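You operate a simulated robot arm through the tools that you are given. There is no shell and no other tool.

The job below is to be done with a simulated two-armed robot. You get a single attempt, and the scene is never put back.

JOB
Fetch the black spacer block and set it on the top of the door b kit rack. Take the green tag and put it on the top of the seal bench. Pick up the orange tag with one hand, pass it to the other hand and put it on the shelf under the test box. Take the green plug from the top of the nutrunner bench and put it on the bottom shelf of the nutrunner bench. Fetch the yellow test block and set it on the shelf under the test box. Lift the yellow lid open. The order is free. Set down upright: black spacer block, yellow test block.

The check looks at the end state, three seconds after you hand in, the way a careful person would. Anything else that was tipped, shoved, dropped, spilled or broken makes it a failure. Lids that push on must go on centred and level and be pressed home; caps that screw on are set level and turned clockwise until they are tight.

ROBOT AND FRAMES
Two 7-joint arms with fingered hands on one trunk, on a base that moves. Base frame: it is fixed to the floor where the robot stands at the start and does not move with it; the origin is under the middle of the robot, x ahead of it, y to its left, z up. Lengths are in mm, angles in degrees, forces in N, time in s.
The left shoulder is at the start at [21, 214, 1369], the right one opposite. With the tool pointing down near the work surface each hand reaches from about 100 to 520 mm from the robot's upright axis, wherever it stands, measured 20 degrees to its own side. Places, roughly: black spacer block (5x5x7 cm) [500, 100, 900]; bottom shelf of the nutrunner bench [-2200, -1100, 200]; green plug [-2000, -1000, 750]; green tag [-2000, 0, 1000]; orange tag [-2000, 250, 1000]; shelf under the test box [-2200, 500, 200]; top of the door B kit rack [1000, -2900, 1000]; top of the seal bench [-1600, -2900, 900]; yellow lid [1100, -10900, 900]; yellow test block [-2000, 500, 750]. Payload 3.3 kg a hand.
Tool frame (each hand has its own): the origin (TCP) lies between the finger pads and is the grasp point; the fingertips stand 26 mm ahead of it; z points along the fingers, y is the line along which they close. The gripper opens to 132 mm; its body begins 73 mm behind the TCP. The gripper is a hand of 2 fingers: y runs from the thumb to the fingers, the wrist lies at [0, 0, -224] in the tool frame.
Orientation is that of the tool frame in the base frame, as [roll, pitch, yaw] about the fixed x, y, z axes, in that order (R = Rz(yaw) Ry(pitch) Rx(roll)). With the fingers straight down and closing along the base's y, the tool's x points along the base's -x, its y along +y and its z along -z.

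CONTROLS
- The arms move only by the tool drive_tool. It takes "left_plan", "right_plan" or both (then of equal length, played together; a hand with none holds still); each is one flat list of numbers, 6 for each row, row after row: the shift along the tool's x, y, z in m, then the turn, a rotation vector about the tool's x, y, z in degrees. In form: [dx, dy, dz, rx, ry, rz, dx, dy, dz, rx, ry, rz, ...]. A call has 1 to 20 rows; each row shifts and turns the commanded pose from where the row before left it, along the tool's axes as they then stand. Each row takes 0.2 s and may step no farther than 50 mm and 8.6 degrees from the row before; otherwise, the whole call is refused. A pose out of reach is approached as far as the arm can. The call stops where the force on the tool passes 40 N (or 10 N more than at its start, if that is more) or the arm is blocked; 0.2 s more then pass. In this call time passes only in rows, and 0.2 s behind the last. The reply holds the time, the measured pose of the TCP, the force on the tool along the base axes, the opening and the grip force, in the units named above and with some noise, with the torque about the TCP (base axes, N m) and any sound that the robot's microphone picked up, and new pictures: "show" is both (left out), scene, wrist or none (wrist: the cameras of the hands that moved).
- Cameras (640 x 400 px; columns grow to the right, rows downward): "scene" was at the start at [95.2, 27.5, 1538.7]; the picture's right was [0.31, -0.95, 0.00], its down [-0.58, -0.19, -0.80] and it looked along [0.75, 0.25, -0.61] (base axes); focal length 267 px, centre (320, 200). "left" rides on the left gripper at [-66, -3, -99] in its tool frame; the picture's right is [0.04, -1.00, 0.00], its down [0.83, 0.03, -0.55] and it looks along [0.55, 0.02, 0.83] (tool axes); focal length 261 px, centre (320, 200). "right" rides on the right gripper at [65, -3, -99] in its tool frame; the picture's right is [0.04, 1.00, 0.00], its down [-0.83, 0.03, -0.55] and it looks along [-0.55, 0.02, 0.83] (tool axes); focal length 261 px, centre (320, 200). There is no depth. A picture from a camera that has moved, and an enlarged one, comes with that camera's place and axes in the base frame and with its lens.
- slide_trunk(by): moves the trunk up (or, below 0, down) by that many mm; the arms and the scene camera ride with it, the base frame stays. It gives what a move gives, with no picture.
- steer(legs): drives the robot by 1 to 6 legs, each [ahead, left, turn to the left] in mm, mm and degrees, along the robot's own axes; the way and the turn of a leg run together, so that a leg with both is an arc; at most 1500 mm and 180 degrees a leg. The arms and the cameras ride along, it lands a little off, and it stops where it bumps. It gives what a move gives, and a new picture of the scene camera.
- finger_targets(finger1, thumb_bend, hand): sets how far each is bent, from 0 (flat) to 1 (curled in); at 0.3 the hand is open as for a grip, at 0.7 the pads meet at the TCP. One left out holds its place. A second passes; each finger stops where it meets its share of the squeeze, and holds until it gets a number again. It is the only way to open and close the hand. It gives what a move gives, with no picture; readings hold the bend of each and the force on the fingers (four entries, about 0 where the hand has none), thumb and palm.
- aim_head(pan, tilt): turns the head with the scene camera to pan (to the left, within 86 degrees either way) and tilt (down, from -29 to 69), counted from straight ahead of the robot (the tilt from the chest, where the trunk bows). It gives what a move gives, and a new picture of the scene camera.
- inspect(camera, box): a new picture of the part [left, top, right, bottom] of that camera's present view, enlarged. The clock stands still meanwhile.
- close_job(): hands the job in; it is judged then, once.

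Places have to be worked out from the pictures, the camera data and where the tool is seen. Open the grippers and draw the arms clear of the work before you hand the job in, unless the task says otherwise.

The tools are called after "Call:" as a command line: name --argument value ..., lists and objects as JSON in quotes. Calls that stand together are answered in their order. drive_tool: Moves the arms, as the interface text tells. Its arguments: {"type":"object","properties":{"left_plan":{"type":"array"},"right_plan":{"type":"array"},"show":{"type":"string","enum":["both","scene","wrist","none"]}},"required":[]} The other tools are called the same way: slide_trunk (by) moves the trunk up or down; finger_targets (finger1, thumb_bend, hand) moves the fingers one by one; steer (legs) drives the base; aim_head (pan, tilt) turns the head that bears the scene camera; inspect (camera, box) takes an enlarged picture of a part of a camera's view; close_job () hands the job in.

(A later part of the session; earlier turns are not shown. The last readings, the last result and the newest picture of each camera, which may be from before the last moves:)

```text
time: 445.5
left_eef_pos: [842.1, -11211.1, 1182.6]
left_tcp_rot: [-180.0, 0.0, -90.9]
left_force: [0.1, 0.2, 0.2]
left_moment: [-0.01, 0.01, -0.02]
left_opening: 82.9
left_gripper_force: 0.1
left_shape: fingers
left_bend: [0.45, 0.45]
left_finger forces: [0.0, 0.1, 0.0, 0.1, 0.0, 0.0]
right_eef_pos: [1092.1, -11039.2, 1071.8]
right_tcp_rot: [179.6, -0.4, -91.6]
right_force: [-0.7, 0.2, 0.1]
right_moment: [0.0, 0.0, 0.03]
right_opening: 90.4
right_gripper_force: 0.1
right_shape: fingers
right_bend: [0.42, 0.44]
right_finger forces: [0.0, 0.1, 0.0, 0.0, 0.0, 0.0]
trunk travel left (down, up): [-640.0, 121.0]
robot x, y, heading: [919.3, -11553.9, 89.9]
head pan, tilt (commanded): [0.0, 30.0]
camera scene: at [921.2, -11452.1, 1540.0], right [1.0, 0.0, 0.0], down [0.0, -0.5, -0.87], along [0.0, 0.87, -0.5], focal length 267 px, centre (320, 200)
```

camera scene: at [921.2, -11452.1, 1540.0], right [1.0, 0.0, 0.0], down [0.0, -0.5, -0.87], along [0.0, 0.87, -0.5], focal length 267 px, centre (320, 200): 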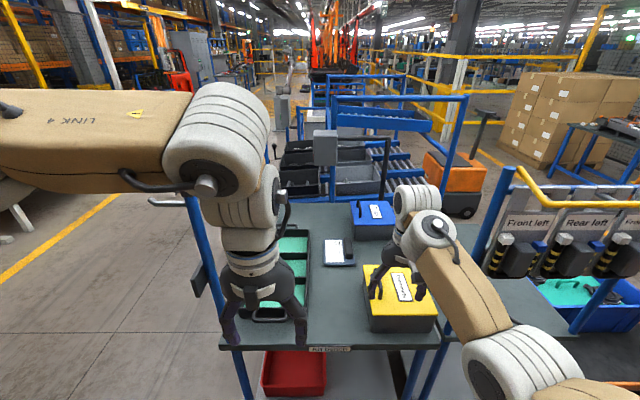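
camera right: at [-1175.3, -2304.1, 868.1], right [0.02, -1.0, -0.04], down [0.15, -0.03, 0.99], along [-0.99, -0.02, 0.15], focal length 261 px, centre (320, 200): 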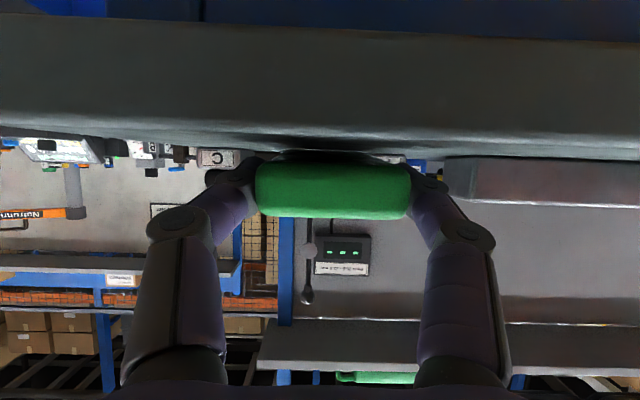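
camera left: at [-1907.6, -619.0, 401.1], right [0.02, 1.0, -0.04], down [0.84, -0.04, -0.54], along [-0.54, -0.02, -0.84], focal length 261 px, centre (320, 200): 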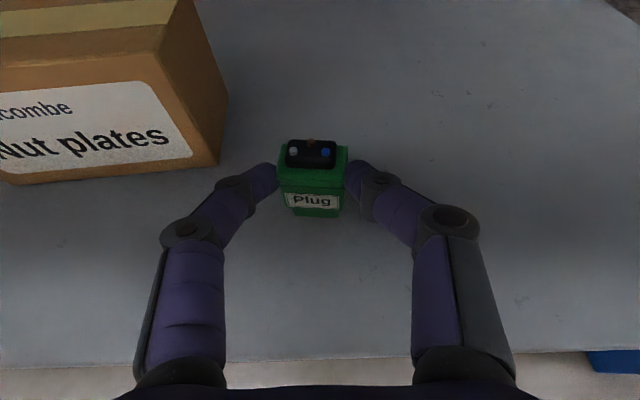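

Now I'm square to the bench end with the box right ahead. I zoom in on the yellow-lid box from the head and right-hand cameras.

Call:
inspect --camera "scene" --box '[330, 190, 490, 350]'

Call:
inspect --camera "right" --box '[0, 0, 640, 400]'

Call:
inspect --camera "left" --box '[0, 0, 640, 400]'

```text
2.50 times, centred on (410, 270) of scene
camera zoom: at [921.2, -11452.1, 1540.0], right [1.0, 0.0, 0.0], down [0.0, -0.5, -0.87], along [0.0, 0.87, -0.5], focal length 667 px, centre (95, 25)
```

zoom: 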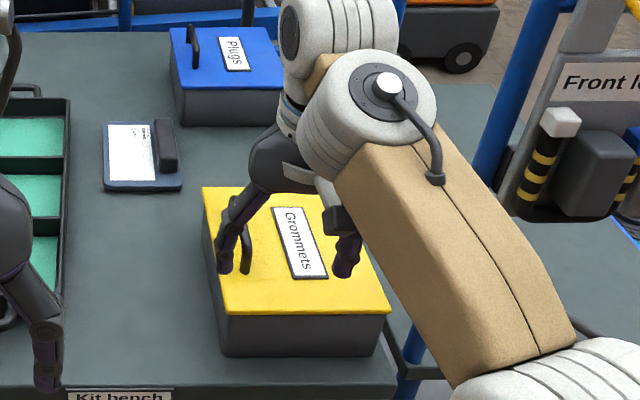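

```text
1.00 times, centred on (320, 200) of right (not enlarged: the box is as wide or as high as the picture)
camera zoom: at [1093.8, -11103.1, 1169.8], right [-1.0, -0.01, 0.01], down [-0.01, 0.84, 0.55], along [-0.01, 0.55, -0.84], focal length 261 px, centre (320, 200)
```

zoom: 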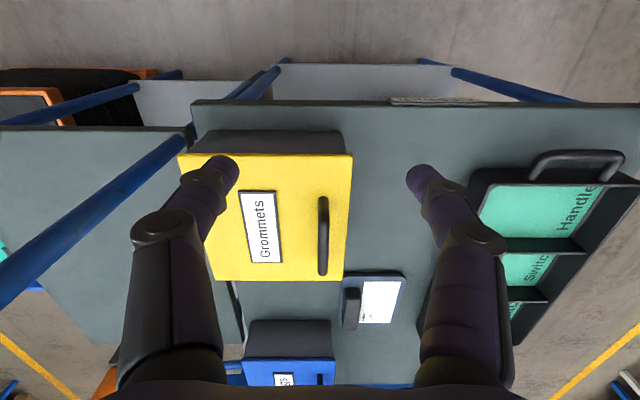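

```text
1.00 times, centred on (320, 200) of left (not enlarged: the box is as wide or as high as the picture)
camera zoom: at [844.8, -11145.9, 1281.3], right [1.0, -0.06, 0.0], down [-0.05, -0.83, 0.55], along [-0.03, -0.55, -0.83], focal length 261 px, centre (320, 200)
```

zoom: 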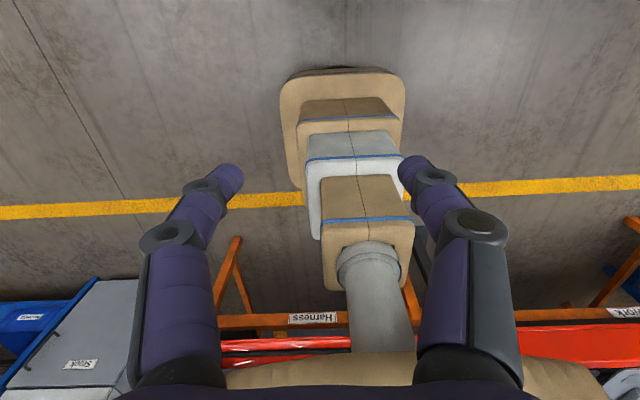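

The lid spans about x 1056–1229, y -10992…-10802 at z≈920; the handle bar runs along y near its −x edge (≈[1087, -10905, 950]), so it should hinge on the +x side. I look at the handle more closely.

Call:
inspect --camera "right" --box '[160, 120, 400, 300]'

Call:
inspect --camera "scene" --box '[365, 250, 465, 340]'

```text
2.22 times, centred on (280, 210) of right
camera zoom: at [1093.8, -11103.1, 1169.8], right [-1.0, -0.01, 0.01], down [-0.01, 0.84, 0.55], along [-0.01, 0.55, -0.84], focal length 579 px, centre (409, 178)
```

zoom: 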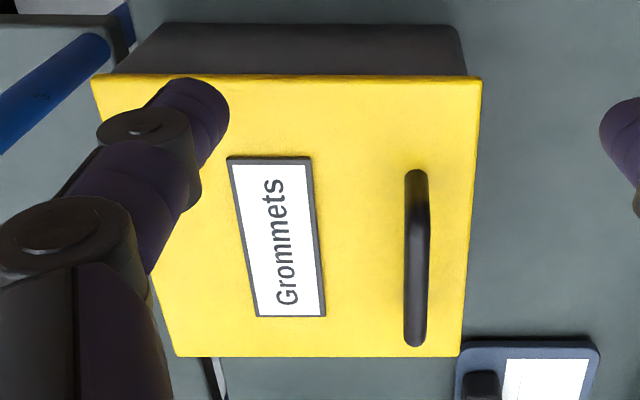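

```text
4.44 times, centred on (415, 295) of scene
camera zoom: at [921.2, -11452.1, 1540.0], right [1.0, 0.0, 0.0], down [0.0, -0.5, -0.87], along [0.0, 0.87, -0.5], focal length 1186 px, centre (-102, -222)
```

zoom: 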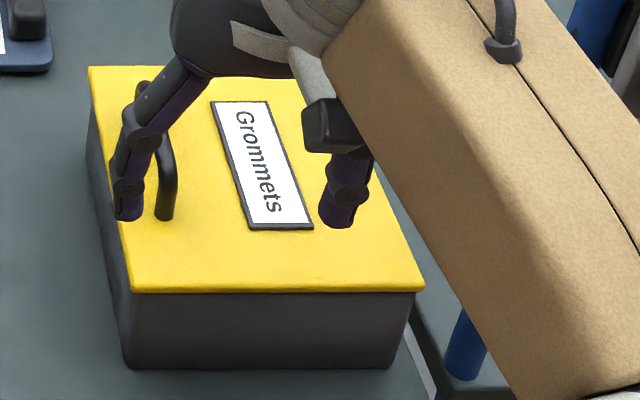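

I triangulate the earlier bump to a black knob on the cart's yellow bar near [1561, -11083, 1308]. I zoom in on it to check that nothing was displaced.

Call:
aim_head --pan -50 --tilt 20

Call:
inspect --camera "scene" --box '[150, 90, 400, 260]'

```text
time: 446.7
left_eef_pos: [842.2, -11211.1, 1182.4]
left_tcp_rot: [-179.9, -0.1, -90.9]
left_force: [0.0, -0.1, 0.2]
left_moment: [0.01, -0.02, 0.0]
left_opening: 83.3
left_gripper_force: 0.0
left_shape: fingers
left_bend: [0.45, 0.45]
left_finger forces: [0.1, 0.0, 0.1, 0.0, 0.1, 0.0]
right_eef_pos: [1093.3, -11037.5, 1071.5]
right_tcp_rot: [179.7, -0.2, -91.7]
right_force: [0.2, 0.3, 0.7]
right_moment: [-0.02, 0.0, -0.01]
right_opening: 90.0
right_gripper_force: 0.1
right_shape: fingers
right_bend: [0.42, 0.44]
right_finger forces: [0.0, 0.1, 0.0, 0.0, 0.1, 0.0]
trunk travel left (down, up): [-640.0, 121.0]
robot x, y, heading: [915.4, -11556.4, 89.6]
head pan, tilt (commanded): [-50.0, 20.0]
camera scene: at [992.3, -11482.8, 1556.1], right [0.64, -0.77, 0.0], down [-0.26, -0.22, -0.94], along [0.72, 0.6, -0.34], focal length 267 px, centre (320, 200)
```

scene: 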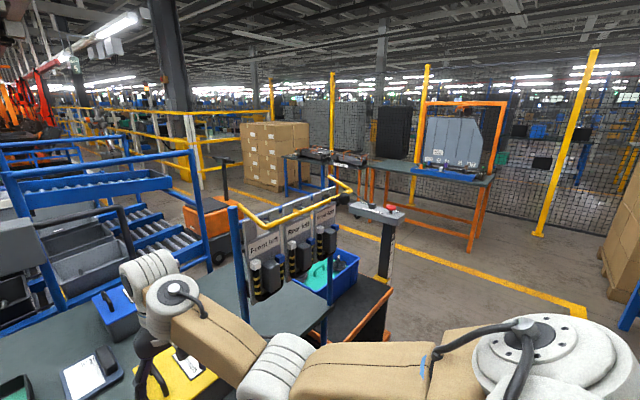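

```text
2.35 times, centred on (275, 175) of scene
camera zoom: at [992.3, -11482.8, 1556.1], right [0.64, -0.77, 0.0], down [-0.26, -0.22, -0.94], along [0.72, 0.6, -0.34], focal length 628 px, centre (426, 259)
```

zoom: 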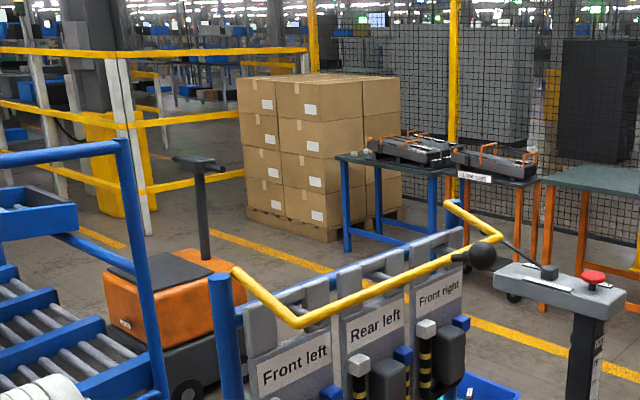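

Call:
inspect --camera "scene" --box '[310, 165, 410, 230]'

```text
6.15 times, centred on (360, 198) of scene
camera zoom: at [992.3, -11482.8, 1556.1], right [0.64, -0.77, 0.0], down [-0.26, -0.22, -0.94], along [0.72, 0.6, -0.34], focal length 1642 px, centre (74, 215)
```

zoom: 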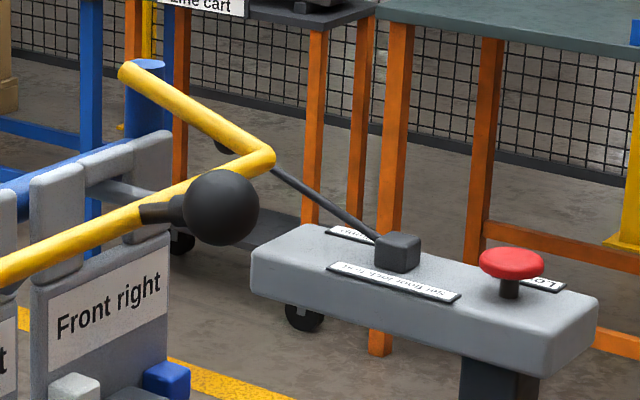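

The knob and bar look normal. Now I drive 132 mm forward so the right hand is above the lid's handle, and re-check the handle's position with the right camera.

Call:
steer --legs '[[132, 0, 0.3]]'

Call:
aim_head --pan -5 --tilt 40

Call:
inspect --camera "right" --box '[160, 60, 480, 260]'

Call:
inspect --camera "scene" --box '[300, 170, 460, 290]'

```text
time: 447.9
left_eef_pos: [839.5, -11079.5, 1182.5]
left_tcp_rot: [-180.0, -0.1, -90.6]
left_force: [-0.6, 0.1, 0.3]
left_moment: [-0.04, 0.01, 0.01]
left_opening: 83.1
left_gripper_force: 0.1
left_shape: fingers
left_bend: [0.45, 0.45]
left_finger forces: [0.1, 0.0, 0.0, 0.0, 0.0, 0.1]
right_eef_pos: [1089.3, -10904.1, 1070.1]
right_tcp_rot: [179.6, -0.2, -91.3]
right_force: [-0.9, 0.0, -0.1]
right_moment: [0.01, 0.0, 0.01]
right_opening: 90.3
right_gripper_force: 0.2
right_shape: fingers
right_bend: [0.42, 0.44]
right_finger forces: [0.1, 0.1, 0.0, 0.0, 0.0, 0.1]
trunk travel left (down, up): [-640.0, 121.0]
robot x, y, heading: [921.2, -11422.7, 90.1]
head pan, tilt (commanded): [-50.0, 20.0]
camera scene: at [991.9, -11348.9, 1556.0], right [0.65, -0.76, 0.0], down [-0.26, -0.22, -0.94], along [0.72, 0.61, -0.34], focal length 267 px, centre (320, 200)
```

scene: 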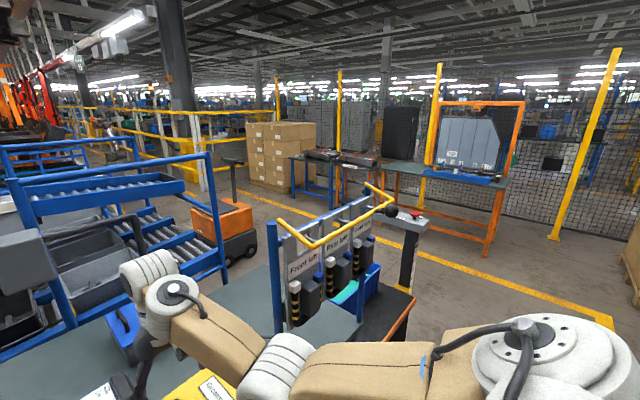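

```text
time: 449.1
left_eef_pos: [840.0, -11081.5, 1182.1]
left_tcp_rot: [-180.0, -0.1, -90.6]
left_force: [-0.1, 0.6, 0.3]
left_moment: [0.0, 0.02, 0.02]
left_opening: 83.3
left_gripper_force: 0.0
left_shape: fingers
left_bend: [0.45, 0.45]
left_finger forces: [0.0, 0.0, 0.0, 0.0, 0.0, 0.0]
right_eef_pos: [1089.4, -10907.2, 1071.8]
right_tcp_rot: [179.6, -0.3, -91.3]
right_force: [-0.4, 1.0, 0.3]
right_moment: [-0.04, 0.02, 0.0]
right_opening: 90.3
right_gripper_force: 0.0
right_shape: fingers
right_bend: [0.42, 0.44]
right_finger forces: [0.1, 0.1, 0.0, 0.1, 0.1, 0.0]
trunk travel left (down, up): [-640.0, 121.0]
robot x, y, heading: [915.3, -11425.2, 89.9]
head pan, tilt (commanded): [-5.0, 40.0]
camera scene: at [928.0, -11326.1, 1524.7], right [1.0, -0.08, 0.0], down [-0.05, -0.64, -0.77], along [0.07, 0.76, -0.64], focal length 267 px, centre (320, 200)
```

scene: 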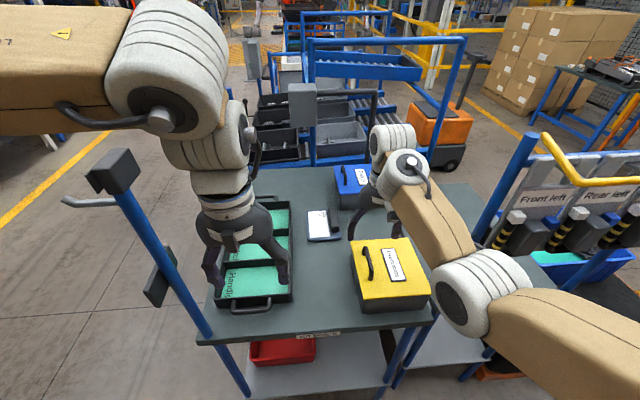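

```text
2.00 times, centred on (320, 160) of right
camera zoom: at [1091.0, -10970.4, 1169.8], right [-1.0, -0.02, 0.01], down [-0.01, 0.84, 0.55], along [-0.02, 0.55, -0.84], focal length 521 px, centre (320, 280)
```

zoom: 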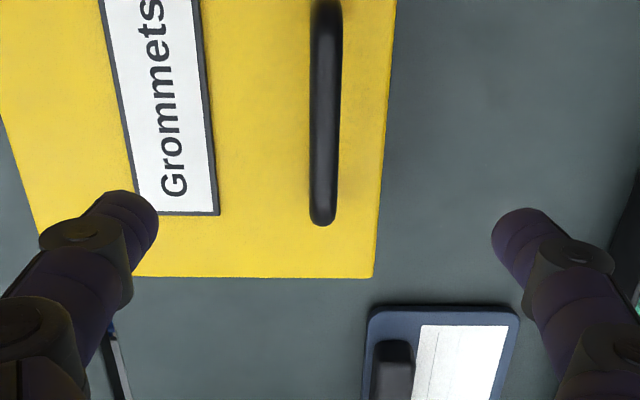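

```text
3.33 times, centred on (380, 230) of scene
camera zoom: at [928.0, -11326.1, 1524.7], right [1.0, -0.08, 0.0], down [-0.05, -0.64, -0.77], along [0.07, 0.76, -0.64], focal length 890 px, centre (120, 100)
```

zoom: 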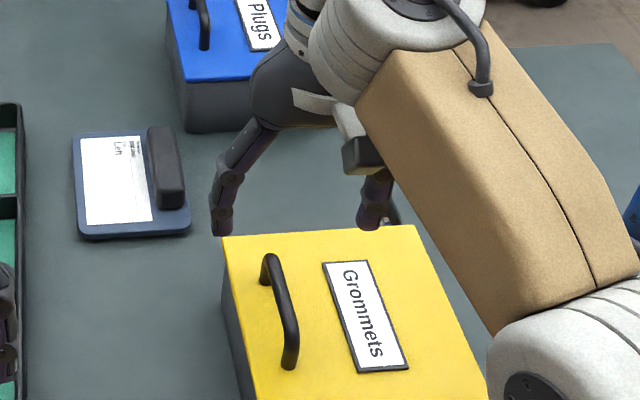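

Handle position confirmed (bar along y at x≈1090, top z≈960). The lid must swing over toward +x, which suits the left hand pointing right; so I first back off and try to restore the right arm to its normal elbow-up posture so it can be tucked away.

Call:
steer --legs '[[-170, 0, 0]]'

Call:
drive_tool --right_plan '[0, 0, 0, 0, -7.5, 0, 0, 0, 0, 0, -7.5, 0, 0, 0, 0, 0, -7.5, 0, 0, 0, 0, 0, -7.5, 0, 0, 0, 0, 0, -7.5, 0, 0, 0, 0, 0, -7.5, 0, 0, 0, 0, 0, -7.5, 0, 0, 0, 0, 0, -7.5, 0, 0, 0, 0, 0, -5, 0]' --show "scene"

```text
time: 450.5
left_eef_pos: [841.4, -11254.6, 1182.5]
left_tcp_rot: [-179.9, 0.0, -90.7]
left_force: [-0.9, 0.2, -0.6]
left_moment: [0.01, 0.0, 0.0]
left_opening: 83.6
left_gripper_force: 0.1
left_shape: fingers
left_bend: [0.45, 0.45]
left_finger forces: [0.1, 0.0, 0.0, 0.1, 0.0, 0.0]
right_eef_pos: [1091.6, -11081.0, 1071.4]
right_tcp_rot: [179.6, -0.2, -91.5]
right_force: [-0.5, -0.1, 0.3]
right_moment: [0.03, 0.0, -0.02]
right_opening: 90.2
right_gripper_force: 0.1
right_shape: fingers
right_bend: [0.42, 0.44]
right_finger forces: [0.0, 0.0, 0.0, 0.0, 0.0, 0.0]
trunk travel left (down, up): [-640.0, 121.0]
robot x, y, heading: [918.4, -11592.3, 90.0]
head pan, tilt (commanded): [-5.0, 40.0]
camera scene: at [928.5, -11500.9, 1524.8], right [1.0, -0.09, 0.0], down [-0.06, -0.64, -0.77], along [0.07, 0.76, -0.64], focal length 267 px, centre (320, 200)
```

scene: 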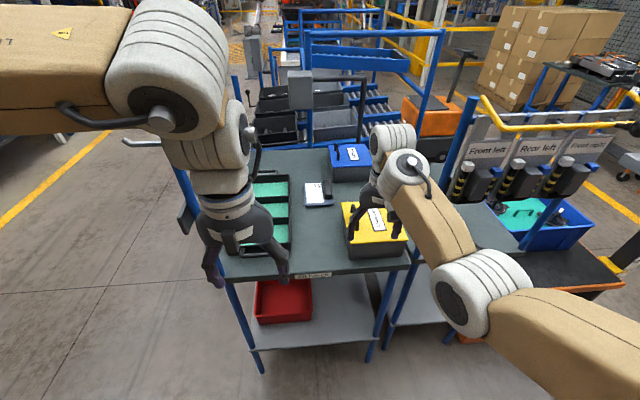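

```text
time: 452.5
left_eef_pos: [841.2, -11252.3, 1183.4]
left_tcp_rot: [-179.9, -0.1, -90.8]
left_force: [-0.6, 1.1, 0.5]
left_moment: [-0.02, -0.07, -0.03]
left_opening: 83.0
left_gripper_force: 0.1
left_shape: fingers
left_bend: [0.45, 0.45]
left_finger forces: [0.0, 0.1, 0.0, 0.0, 0.0, 0.1]
right_eef_pos: [1092.7, -11078.8, 1072.3]
right_tcp_rot: [178.7, 64.8, -92.9]
right_force: [-0.4, 0.1, -0.3]
right_moment: [0.02, -0.01, 0.01]
right_opening: 90.4
right_gripper_force: 0.1
right_shape: fingers
right_bend: [0.42, 0.44]
right_finger forces: [0.0, 0.0, 0.1, 0.1, 0.0, 0.0]
trunk travel left (down, up): [-640.0, 121.0]
robot x, y, heading: [920.0, -11594.6, 90.2]
head pan, tilt (commanded): [-5.0, 40.0]
camera scene: at [927.9, -11499.1, 1524.7], right [1.0, -0.09, 0.0], down [-0.06, -0.64, -0.77], along [0.07, 0.76, -0.64], focal length 267 px, centre (320, 200)
```

scene: 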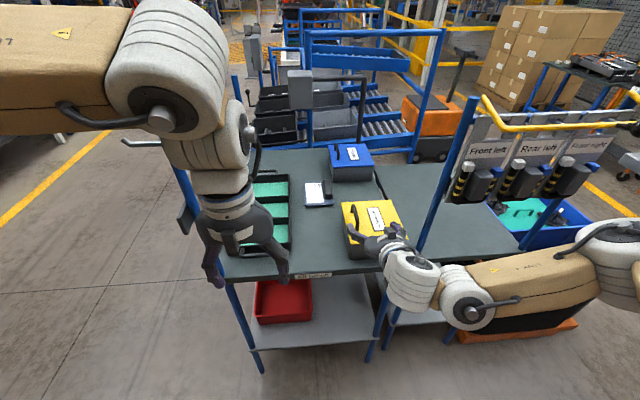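

The tilt brought the elbow back up and outward. I raise in the tilted pose and then un-tilt about the wrist.

Call:
drive_tool --right_plan '[-0.0336, 0, -0.0158, 0, 0, 0, -0.0336, 0, -0.0158, 0, 0, 0, -0.0336, 0, -0.0158, 0, 0, 0, -0.0336, 0, -0.0158, 0, 0, 0, -0.0336, 0, -0.0158, 0, 0, 0, 0.0292, 0, -0.0019, 0, 7.5, 0, 0.0292, 0, -0.0019, 0, 7.5, 0, 0.0292, 0, -0.0019, 0, 7.5, 0, 0.0292, 0, -0.0019, 0, 7.5, 0, 0.0292, 0, -0.0019, 0, 7.5, 0, 0.0292, 0, -0.0019, 0, 7.5, 0, 0.0292, 0, -0.0019, 0, 7.5, 0, 0.0292, 0, -0.0019, 0, 7.5, 0, 0.0195, 0, -0.0008, 0, 5, 0]' --show "scene"

```text
time: 455.5
left_eef_pos: [842.2, -11253.8, 1182.2]
left_tcp_rot: [180.0, 0.0, -90.7]
left_force: [0.5, -0.3, -0.5]
left_moment: [0.04, 0.02, 0.0]
left_opening: 83.2
left_gripper_force: 0.1
left_shape: fingers
left_bend: [0.45, 0.45]
left_finger forces: [0.1, 0.0, 0.0, 0.0, 0.0, 0.0]
right_eef_pos: [1147.8, -11307.5, 952.7]
right_tcp_rot: [179.5, 4.9, -91.5]
right_force: [-0.3, -0.4, 0.2]
right_moment: [0.01, -0.01, -0.02]
right_opening: 90.3
right_gripper_force: 0.0
right_shape: fingers
right_bend: [0.42, 0.44]
right_finger forces: [0.0, 0.0, 0.0, 0.0, 0.0, 0.0]
right hand out of reach, approached as far as the arm can: row 8, 9, 10, 11, 12, 13, 14
trunk travel left (down, up): [-640.0, 121.0]
robot x, y, heading: [920.1, -11597.0, 90.1]
head pan, tilt (commanded): [-5.0, 40.0]
camera scene: at [929.7, -11501.4, 1524.8], right [1.0, -0.09, 0.0], down [-0.06, -0.64, -0.77], along [0.07, 0.76, -0.64], focal length 267 px, centre (320, 200)
```

scene: 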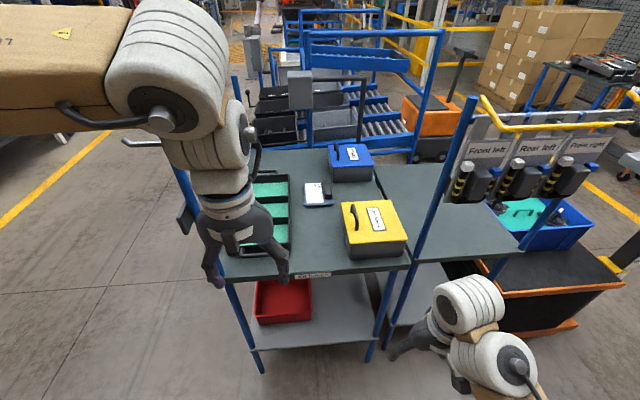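

The right hand is now tucked close (x'≈290). Plan: stand at about [1137, -11400] heading 75°, use the left hand with a vertical tool to pinch the handle and carry it along the hinge arc toward +x. I turn and move there.

Call:
steer --legs '[[0, 0, -15]]'

Call:
steer --legs '[[150, -159, 0]]'

Call:
aim_head --pan 0 --tilt 40

Call:
aim_head --pan -45 --tilt 40

```text
time: 456.8
left_eef_pos: [933.5, -11244.6, 1182.2]
left_tcp_rot: [-180.0, -0.1, -105.8]
left_force: [0.3, 0.1, 0.2]
left_moment: [0.0, 0.01, -0.01]
left_opening: 83.3
left_gripper_force: 0.1
left_shape: fingers
left_bend: [0.45, 0.45]
left_finger forces: [0.0, 0.1, 0.1, 0.0, 0.0, 0.0]
right_eef_pos: [1213.2, -11374.1, 953.6]
right_tcp_rot: [179.7, 4.9, -106.5]
right_force: [0.0, -1.1, -0.9]
right_moment: [-0.01, 0.0, 0.01]
right_opening: 90.3
right_gripper_force: 0.0
right_shape: fingers
right_bend: [0.42, 0.44]
right_finger forces: [0.0, 0.0, 0.1, 0.1, 0.0, 0.0]
trunk travel left (down, up): [-640.0, 121.0]
robot x, y, heading: [920.1, -11593.2, 75.1]
head pan, tilt (commanded): [-5.0, 40.0]
camera scene: at [953.2, -11504.5, 1524.7], right [0.94, -0.34, 0.0], down [-0.22, -0.6, -0.77], along [0.26, 0.72, -0.64], focal length 267 px, centre (320, 200)
```

scene: 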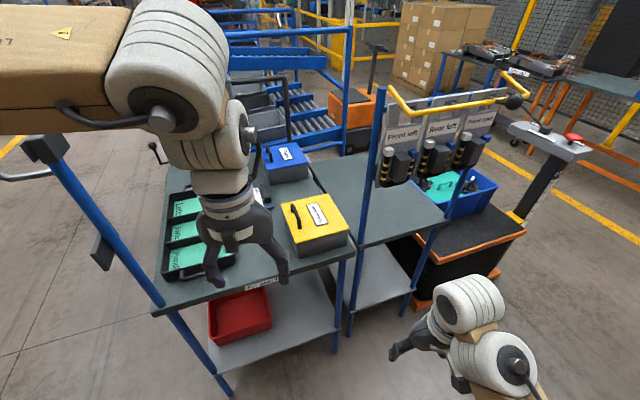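

```text
time: 458.5
left_eef_pos: [1129.7, -11139.4, 1183.9]
left_tcp_rot: [-180.0, -0.1, -105.7]
left_force: [0.4, -0.2, -0.5]
left_moment: [-0.01, 0.03, 0.0]
left_opening: 83.3
left_gripper_force: 0.1
left_shape: fingers
left_bend: [0.45, 0.45]
left_finger forces: [0.0, 0.0, 0.0, 0.0, 0.1, 0.0]
right_eef_pos: [1410.7, -11268.1, 952.0]
right_tcp_rot: [179.6, 4.8, -106.4]
right_force: [-0.6, -0.3, -0.1]
right_moment: [0.01, 0.02, 0.03]
right_opening: 90.2
right_gripper_force: 0.2
right_shape: fingers
right_bend: [0.42, 0.44]
right_finger forces: [0.0, 0.1, 0.1, 0.0, 0.0, 0.1]
trunk travel left (down, up): [-640.0, 121.0]
robot x, y, heading: [1114.8, -11487.7, 75.0]
head pan, tilt (commanded): [-5.0, 40.0]
camera scene: at [1151.1, -11398.7, 1524.6], right [0.94, -0.34, 0.0], down [-0.22, -0.6, -0.77], along [0.26, 0.72, -0.64], focal length 267 px, centre (320, 200)
```

scene: 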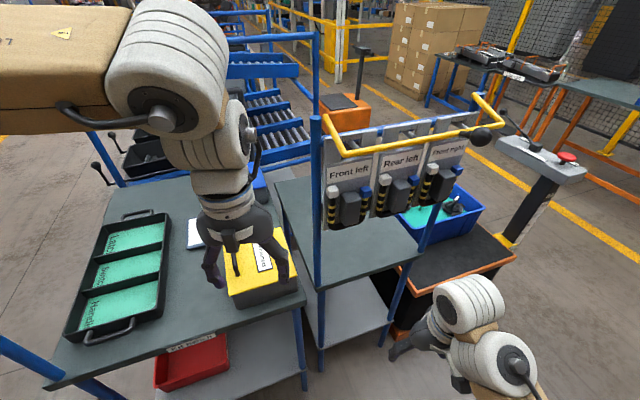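

```text
time: 459.2
left_eef_pos: [1129.4, -11139.9, 1183.5]
left_tcp_rot: [180.0, -0.1, -105.7]
left_force: [0.4, 0.2, 0.8]
left_moment: [0.0, 0.01, 0.05]
left_opening: 82.9
left_gripper_force: 0.1
left_shape: fingers
left_bend: [0.45, 0.45]
left_finger forces: [0.0, 0.0, 0.0, 0.0, 0.0, 0.0]
right_eef_pos: [1409.8, -11268.7, 953.9]
right_tcp_rot: [179.5, 4.9, -106.5]
right_force: [0.7, 1.1, -0.7]
right_moment: [0.0, -0.02, 0.02]
right_opening: 90.0
right_gripper_force: 0.1
right_shape: fingers
right_bend: [0.42, 0.44]
right_finger forces: [0.0, 0.1, 0.0, 0.0, 0.1, 0.0]
trunk travel left (down, up): [-640.0, 121.0]
robot x, y, heading: [1117.5, -11490.7, 74.9]
head pan, tilt (commanded): [0.0, 40.0]
camera scene: at [1142.6, -11397.4, 1524.7], right [0.97, -0.26, 0.0], down [-0.17, -0.62, -0.77], along [0.2, 0.74, -0.64], focal length 267 px, centre (320, 200)
```

scene: 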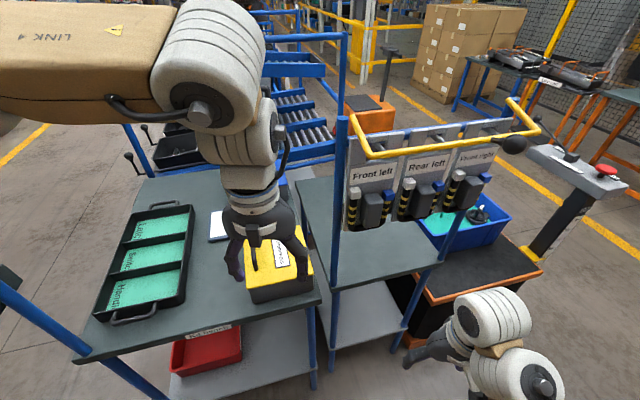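

```text
time: 460.3
left_eef_pos: [1130.1, -11139.5, 1183.3]
left_tcp_rot: [180.0, -0.2, -105.7]
left_force: [0.4, -0.4, -0.7]
left_moment: [0.02, -0.01, -0.01]
left_opening: 83.0
left_gripper_force: 0.0
left_shape: fingers
left_bend: [0.45, 0.45]
left_finger forces: [0.0, 0.0, 0.1, 0.1, 0.0, 0.1]
right_eef_pos: [1409.2, -11268.9, 952.9]
right_tcp_rot: [179.6, 4.9, -106.5]
right_force: [0.8, -0.4, 0.5]
right_moment: [0.01, 0.02, 0.01]
right_opening: 90.2
right_gripper_force: 0.1
right_shape: fingers
right_bend: [0.42, 0.44]
right_finger forces: [0.1, 0.1, 0.0, 0.0, 0.0, 0.0]
trunk travel left (down, up): [-640.0, 121.0]
robot x, y, heading: [1114.1, -11489.9, 75.1]
head pan, tilt (commanded): [-45.0, 40.0]
camera scene: at [1194.4, -11436.7, 1524.7], right [0.5, -0.87, 0.0], down [-0.56, -0.32, -0.77], along [0.66, 0.38, -0.64], focal length 267 px, centre (320, 200)
```

scene: 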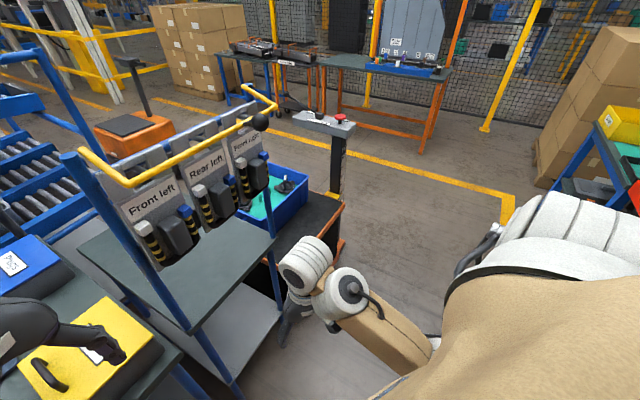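

All clear. I drive the last 92 mm and then view the handle with the scene camera and left hand camera.

Call:
steer --legs '[[92, 2, 0]]'

Call:
aim_head --pan 12 --tilt 55

Call:
inspect --camera "scene" --box '[240, 60, 440, 220]'

Call:
inspect --camera "left" --box '[0, 0, 640, 400]'

```text
time: 461.4
left_eef_pos: [1150.8, -11051.1, 1181.9]
left_tcp_rot: [-179.9, -0.2, -105.7]
left_force: [0.1, 0.3, -0.3]
left_moment: [-0.05, 0.0, -0.01]
left_opening: 83.3
left_gripper_force: 0.1
left_shape: fingers
left_bend: [0.45, 0.45]
left_finger forces: [0.0, 0.1, 0.0, 0.0, 0.0, 0.0]
right_eef_pos: [1430.1, -11180.6, 952.5]
right_tcp_rot: [179.6, 4.8, -106.5]
right_force: [-0.7, -0.1, -0.1]
right_moment: [-0.02, 0.0, -0.02]
right_opening: 90.1
right_gripper_force: 0.0
right_shape: fingers
right_bend: [0.42, 0.44]
right_finger forces: [0.1, 0.1, 0.0, 0.1, 0.1, 0.0]
trunk travel left (down, up): [-640.0, 121.0]
robot x, y, heading: [1136.3, -11402.6, 75.0]
head pan, tilt (commanded): [-45.0, 40.0]
camera scene: at [1215.8, -11348.2, 1524.6], right [0.5, -0.86, 0.0], down [-0.56, -0.32, -0.77], along [0.66, 0.38, -0.64], focal length 267 px, centre (320, 200)
```

scene: 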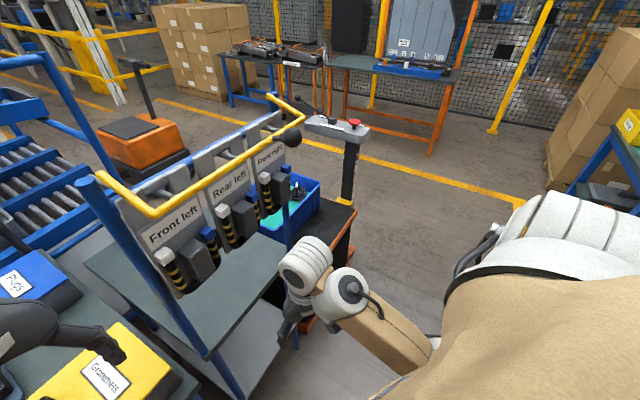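

```text
time: 462.7
left_eef_pos: [1148.5, -11052.7, 1182.0]
left_tcp_rot: [-179.9, -0.1, -105.6]
left_force: [-0.3, 0.2, 0.1]
left_moment: [-0.02, 0.02, 0.01]
left_opening: 83.0
left_gripper_force: 0.0
left_shape: fingers
left_bend: [0.45, 0.45]
left_finger forces: [0.0, 0.0, 0.0, 0.1, 0.0, 0.1]
right_eef_pos: [1430.5, -11181.7, 952.2]
right_tcp_rot: [179.6, 4.9, -106.4]
right_force: [0.1, -0.6, 0.5]
right_moment: [-0.02, -0.06, 0.0]
right_opening: 90.3
right_gripper_force: 0.1
right_shape: fingers
right_bend: [0.42, 0.44]
right_finger forces: [0.0, 0.0, 0.1, 0.0, 0.0, 0.0]
trunk travel left (down, up): [-640.0, 121.0]
robot x, y, heading: [1136.9, -11401.6, 74.8]
head pan, tilt (commanded): [12.0, 55.0]
camera scene: at [1145.5, -11320.6, 1504.0], right [1.0, -0.05, 0.0], down [-0.04, -0.82, -0.57], along [0.03, 0.57, -0.82], focal length 267 px, centre (320, 200)
```

scene: 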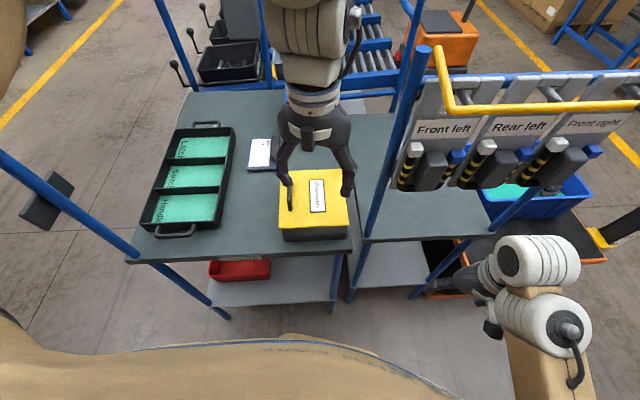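

```text
2.50 times, centred on (340, 140) of scene
camera zoom: at [1145.5, -11320.6, 1504.0], right [1.0, -0.05, 0.0], down [-0.04, -0.82, -0.57], along [0.03, 0.57, -0.82], focal length 667 px, centre (270, 350)
```

zoom: 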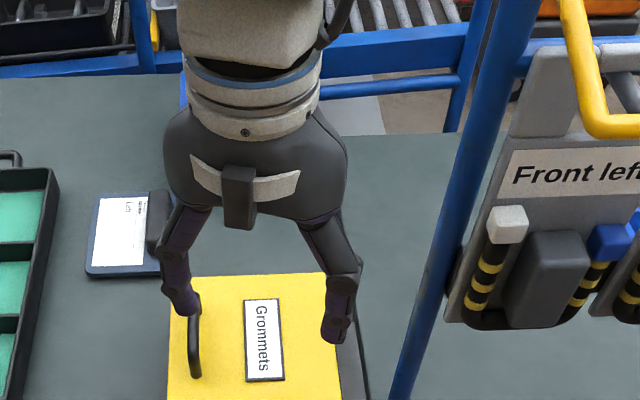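

```text
1.00 times, centred on (320, 200) of left (not enlarged: the box is as wide or as high as the picture)
camera zoom: at [1168.8, -10990.3, 1281.4], right [0.95, -0.31, 0.0], down [-0.26, -0.79, 0.55], along [-0.17, -0.53, -0.83], focal length 261 px, centre (320, 200)
```

zoom: 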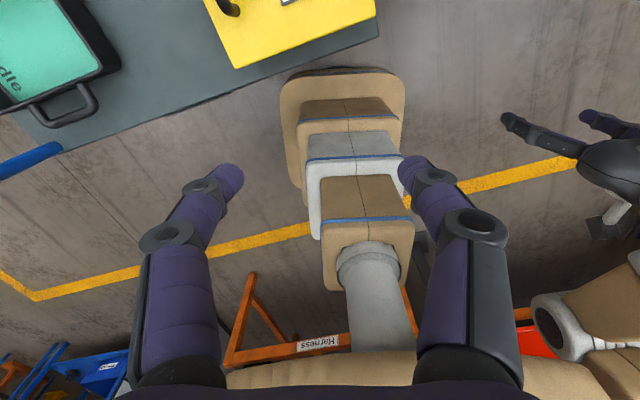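

Good overview: handle x≈1089, y≈-10946…-10870. I move the left hand above the handle at z≈1060 and yaw it so the fingers close along x.

Call:
drive_tool --left_plan '[-0.0249, 0.0195, 0.0244, 0, 0, 0, -0.0249, 0.0195, 0.0244, 0, 0, 0, -0.0249, 0.0195, 0.0244, 0, 0, 0, -0.0249, 0.0195, 0.0244, 0, 0, 0, -0.0249, 0.0195, 0.0244, 0, 0, 0, 0, 0, 0, 0, 0, -7.9, 0, 0, 0, 0, 0, -7.9]' --show "both"

Call:
inspect --camera "left" --box '[160, 60, 480, 260]'

Call:
inspect --camera "scene" --box '[240, 120, 400, 240]'

```text
time: 464.3
left_eef_pos: [1089.9, -10905.4, 1059.8]
left_tcp_rot: [-180.0, -0.2, -89.7]
left_force: [0.2, 0.2, -0.4]
left_moment: [0.06, 0.02, -0.01]
left_opening: 83.2
left_gripper_force: 0.0
left_shape: fingers
left_bend: [0.45, 0.45]
left_finger forces: [0.1, 0.0, 0.0, 0.0, 0.0, 0.0]
right_eef_pos: [1430.3, -11180.6, 953.7]
right_tcp_rot: [179.6, 4.7, -106.4]
right_force: [0.1, -0.7, -0.4]
right_moment: [-0.01, 0.02, 0.04]
right_opening: 90.0
right_gripper_force: 0.2
right_shape: fingers
right_bend: [0.42, 0.44]
right_finger forces: [0.0, 0.0, 0.0, 0.0, 0.1, 0.0]
trunk travel left (down, up): [-640.0, 121.0]
robot x, y, heading: [1134.6, -11403.7, 75.3]
head pan, tilt (commanded): [12.0, 55.0]
camera scene: at [1145.3, -11320.1, 1504.0], right [1.0, -0.05, 0.0], down [-0.04, -0.82, -0.57], along [0.03, 0.57, -0.82], focal length 267 px, centre (320, 200)
camera left: at [1091.5, -10839.9, 1159.0], right [1.0, -0.04, 0.0], down [-0.03, -0.83, 0.55], along [-0.02, -0.55, -0.83], focal length 261 px, centre (320, 200)
```

scene: 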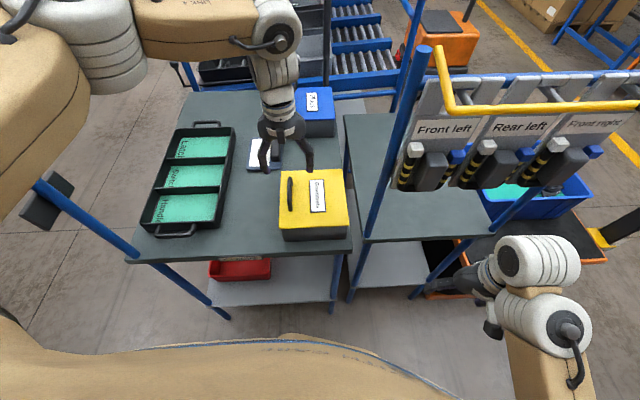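
left: 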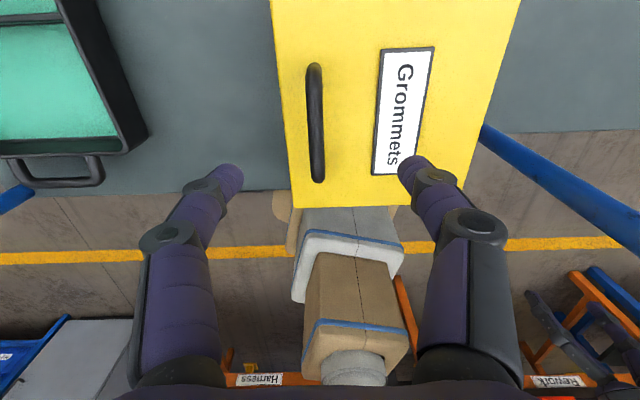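

```text
2.00 times, centred on (320, 160) of left
camera zoom: at [1091.5, -10839.9, 1159.0], right [1.0, -0.04, 0.0], down [-0.03, -0.83, 0.55], along [-0.02, -0.55, -0.83], focal length 521 px, centre (320, 280)
```

zoom: 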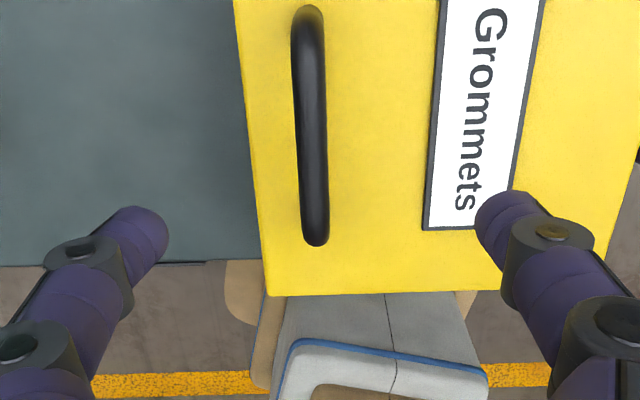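

```text
3.33 times, centred on (320, 180) of scene
camera zoom: at [1145.3, -11320.1, 1504.0], right [1.0, -0.05, 0.0], down [-0.04, -0.82, -0.57], along [0.03, 0.57, -0.82], focal length 890 px, centre (320, 267)
```

zoom: 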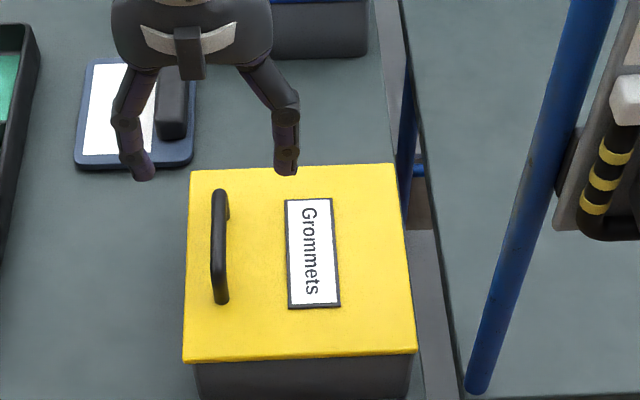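

The handle bar is at x≈1087, z≈958, centred at y≈-10907. I correct 3 mm in x and descend so the bar lies between the pads.

Call:
drive_tool --left_plan '[0, 0.003, 0.024, 0, 0, 0, 0, 0, 0.024, 0, 0, 0, 0, 0, 0.024, 0, 0, 0, 0, 0, 0.023, 0, 0, 0]' --show "both"

Call:
inspect --camera "left" --box '[200, 80, 440, 230]'

Call:
inspect --camera "scene" --box '[240, 120, 400, 240]'

```text
time: 465.3
left_eef_pos: [1086.9, -10905.0, 966.5]
left_tcp_rot: [-179.8, 0.3, -89.9]
left_force: [-1.2, 1.2, 9.9]
left_moment: [0.02, -0.49, 0.08]
left_opening: 82.6
left_gripper_force: 5.0
left_shape: fingers
left_bend: [0.45, 0.45]
left_finger forces: [0.1, 0.0, 0.0, 0.0, 9.8, 0.1]
right_eef_pos: [1430.2, -11183.4, 954.0]
right_tcp_rot: [179.5, 4.9, -106.4]
right_force: [0.6, -0.2, 1.0]
right_moment: [-0.01, 0.0, -0.02]
right_opening: 90.2
right_gripper_force: 0.1
right_shape: fingers
right_bend: [0.42, 0.44]
right_finger forces: [0.1, 0.1, 0.0, 0.0, 0.1, 0.0]
trunk travel left (down, up): [-640.0, 121.0]
robot x, y, heading: [1137.8, -11402.7, 75.0]
head pan, tilt (commanded): [12.0, 55.0]
camera scene: at [1145.2, -11322.4, 1504.3], right [1.0, -0.05, 0.0], down [-0.04, -0.82, -0.57], along [0.03, 0.57, -0.82], focal length 267 px, centre (320, 200)
camera left: at [1087.7, -10839.6, 1065.0], right [1.0, -0.04, 0.0], down [-0.03, -0.83, 0.55], along [-0.02, -0.55, -0.83], focal length 261 px, centre (320, 200)
```

scene: 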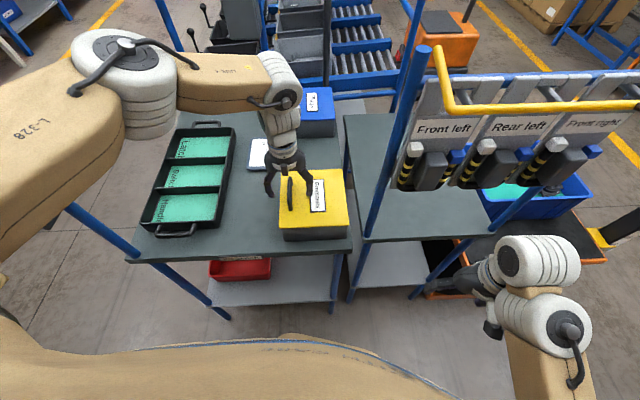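
left: 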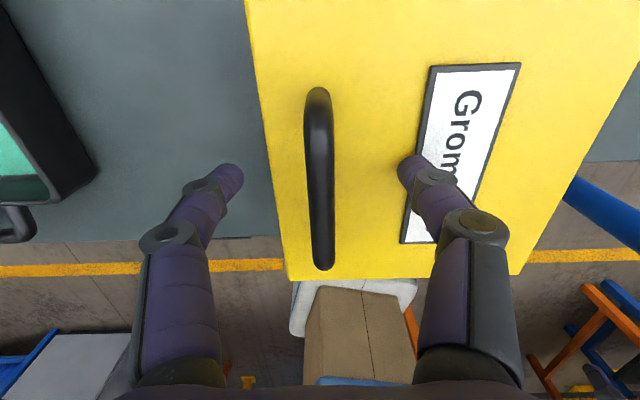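

```text
2.67 times, centred on (320, 155) of left
camera zoom: at [1087.7, -10839.6, 1065.0], right [1.0, -0.04, 0.0], down [-0.03, -0.83, 0.55], along [-0.02, -0.55, -0.83], focal length 695 px, centre (320, 320)
```

zoom: 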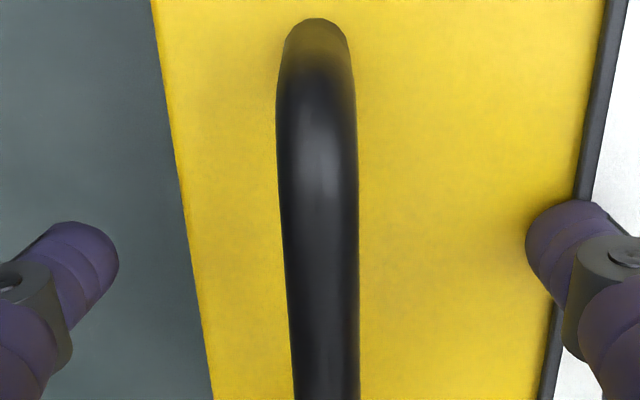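

```text
3.33 times, centred on (320, 180) of scene
camera zoom: at [1145.2, -11322.4, 1504.3], right [1.0, -0.05, 0.0], down [-0.04, -0.82, -0.57], along [0.03, 0.57, -0.82], focal length 890 px, centre (320, 267)
```

zoom: 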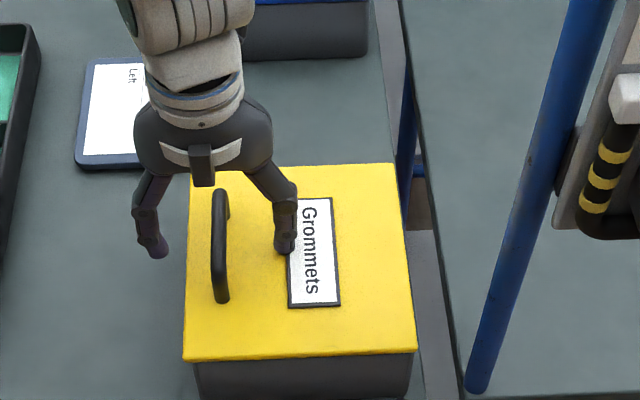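

The thumb touched the lid's label (lid surface is nearer z≈938). I rise 20 mm and look at where the bar lies relative to the tips.

Call:
drive_tool --left_plan '[0, 0, -0.02, 0, 0, 0]' --show "none"

Call:
finger_targets --hand "left" --finger1 0.56 --thumb_bend 0.56

Call:
inspect --camera "left" --box '[200, 60, 440, 260]'

Call:
inspect --camera "scene" --box '[260, 150, 360, 220]'

```text
time: 465.7
left_eef_pos: [1087.2, -10905.3, 985.9]
left_tcp_rot: [179.9, -0.1, -89.8]
left_force: [-0.5, -0.4, 0.7]
left_moment: [0.0, -0.01, 0.0]
left_opening: 83.3
left_gripper_force: 0.0
left_shape: fingers
left_bend: [0.45, 0.45]
left_finger forces: [0.1, 0.1, 0.0, 0.1, 0.1, 0.0]
right_eef_pos: [1430.5, -11181.8, 954.2]
right_tcp_rot: [179.6, 4.9, -106.4]
right_force: [0.5, 0.4, -0.7]
right_moment: [-0.01, -0.04, 0.02]
right_opening: 90.2
right_gripper_force: 0.1
right_shape: fingers
right_bend: [0.42, 0.44]
right_finger forces: [0.0, 0.1, 0.0, 0.0, 0.1, 0.0]
trunk travel left (down, up): [-640.0, 121.0]
robot x, y, heading: [1132.3, -11403.8, 75.0]
head pan, tilt (commanded): [12.0, 55.0]
```

```text
time: 466.7
left_eef_pos: [1086.8, -10903.9, 985.6]
left_tcp_rot: [180.0, -0.1, -89.7]
left_force: [-0.1, 0.1, -0.7]
left_moment: [-0.04, 0.02, 0.04]
left_opening: 47.1
left_gripper_force: 0.0
left_shape: fingers
left_bend: [0.56, 0.56]
left_finger forces: [0.1, 0.0, 0.1, 0.1, 0.1, 0.0]
right_eef_pos: [1429.6, -11181.7, 952.9]
right_tcp_rot: [179.6, 5.0, -106.4]
right_force: [-0.4, 0.0, 0.4]
right_moment: [-0.02, 0.0, 0.0]
right_opening: 90.3
right_gripper_force: 0.1
right_shape: fingers
right_bend: [0.42, 0.44]
right_finger forces: [0.0, 0.1, 0.0, 0.0, 0.1, 0.0]
trunk travel left (down, up): [-640.0, 121.0]
robot x, y, heading: [1137.2, -11399.6, 75.0]
head pan, tilt (commanded): [12.0, 55.0]
```

```text
2.00 times, centred on (320, 160) of left
camera zoom: at [1088.9, -10839.1, 1083.6], right [1.0, -0.04, 0.0], down [-0.03, -0.83, 0.55], along [-0.02, -0.55, -0.83], focal length 521 px, centre (320, 280)
```

zoom: 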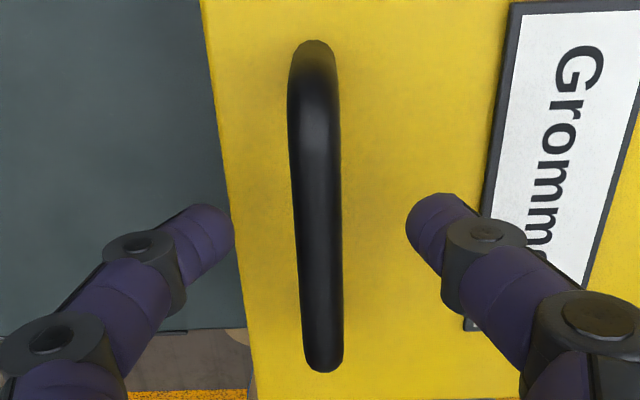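

```text
5.71 times, centred on (310, 185) of scene
camera zoom: at [1145.4, -11320.5, 1504.0], right [1.0, -0.05, 0.0], down [-0.04, -0.82, -0.57], along [0.03, 0.57, -0.82], focal length 1525 px, centre (377, 286)
```

zoom: 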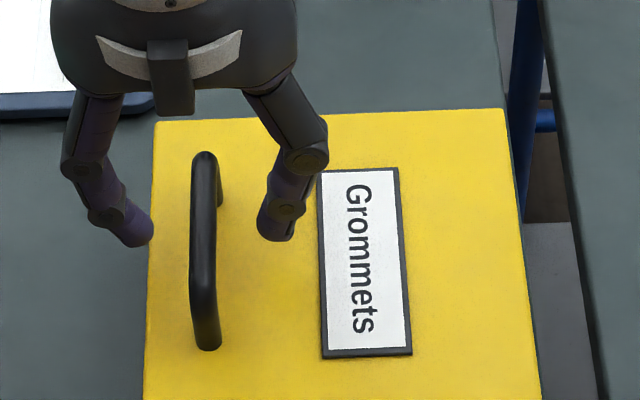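

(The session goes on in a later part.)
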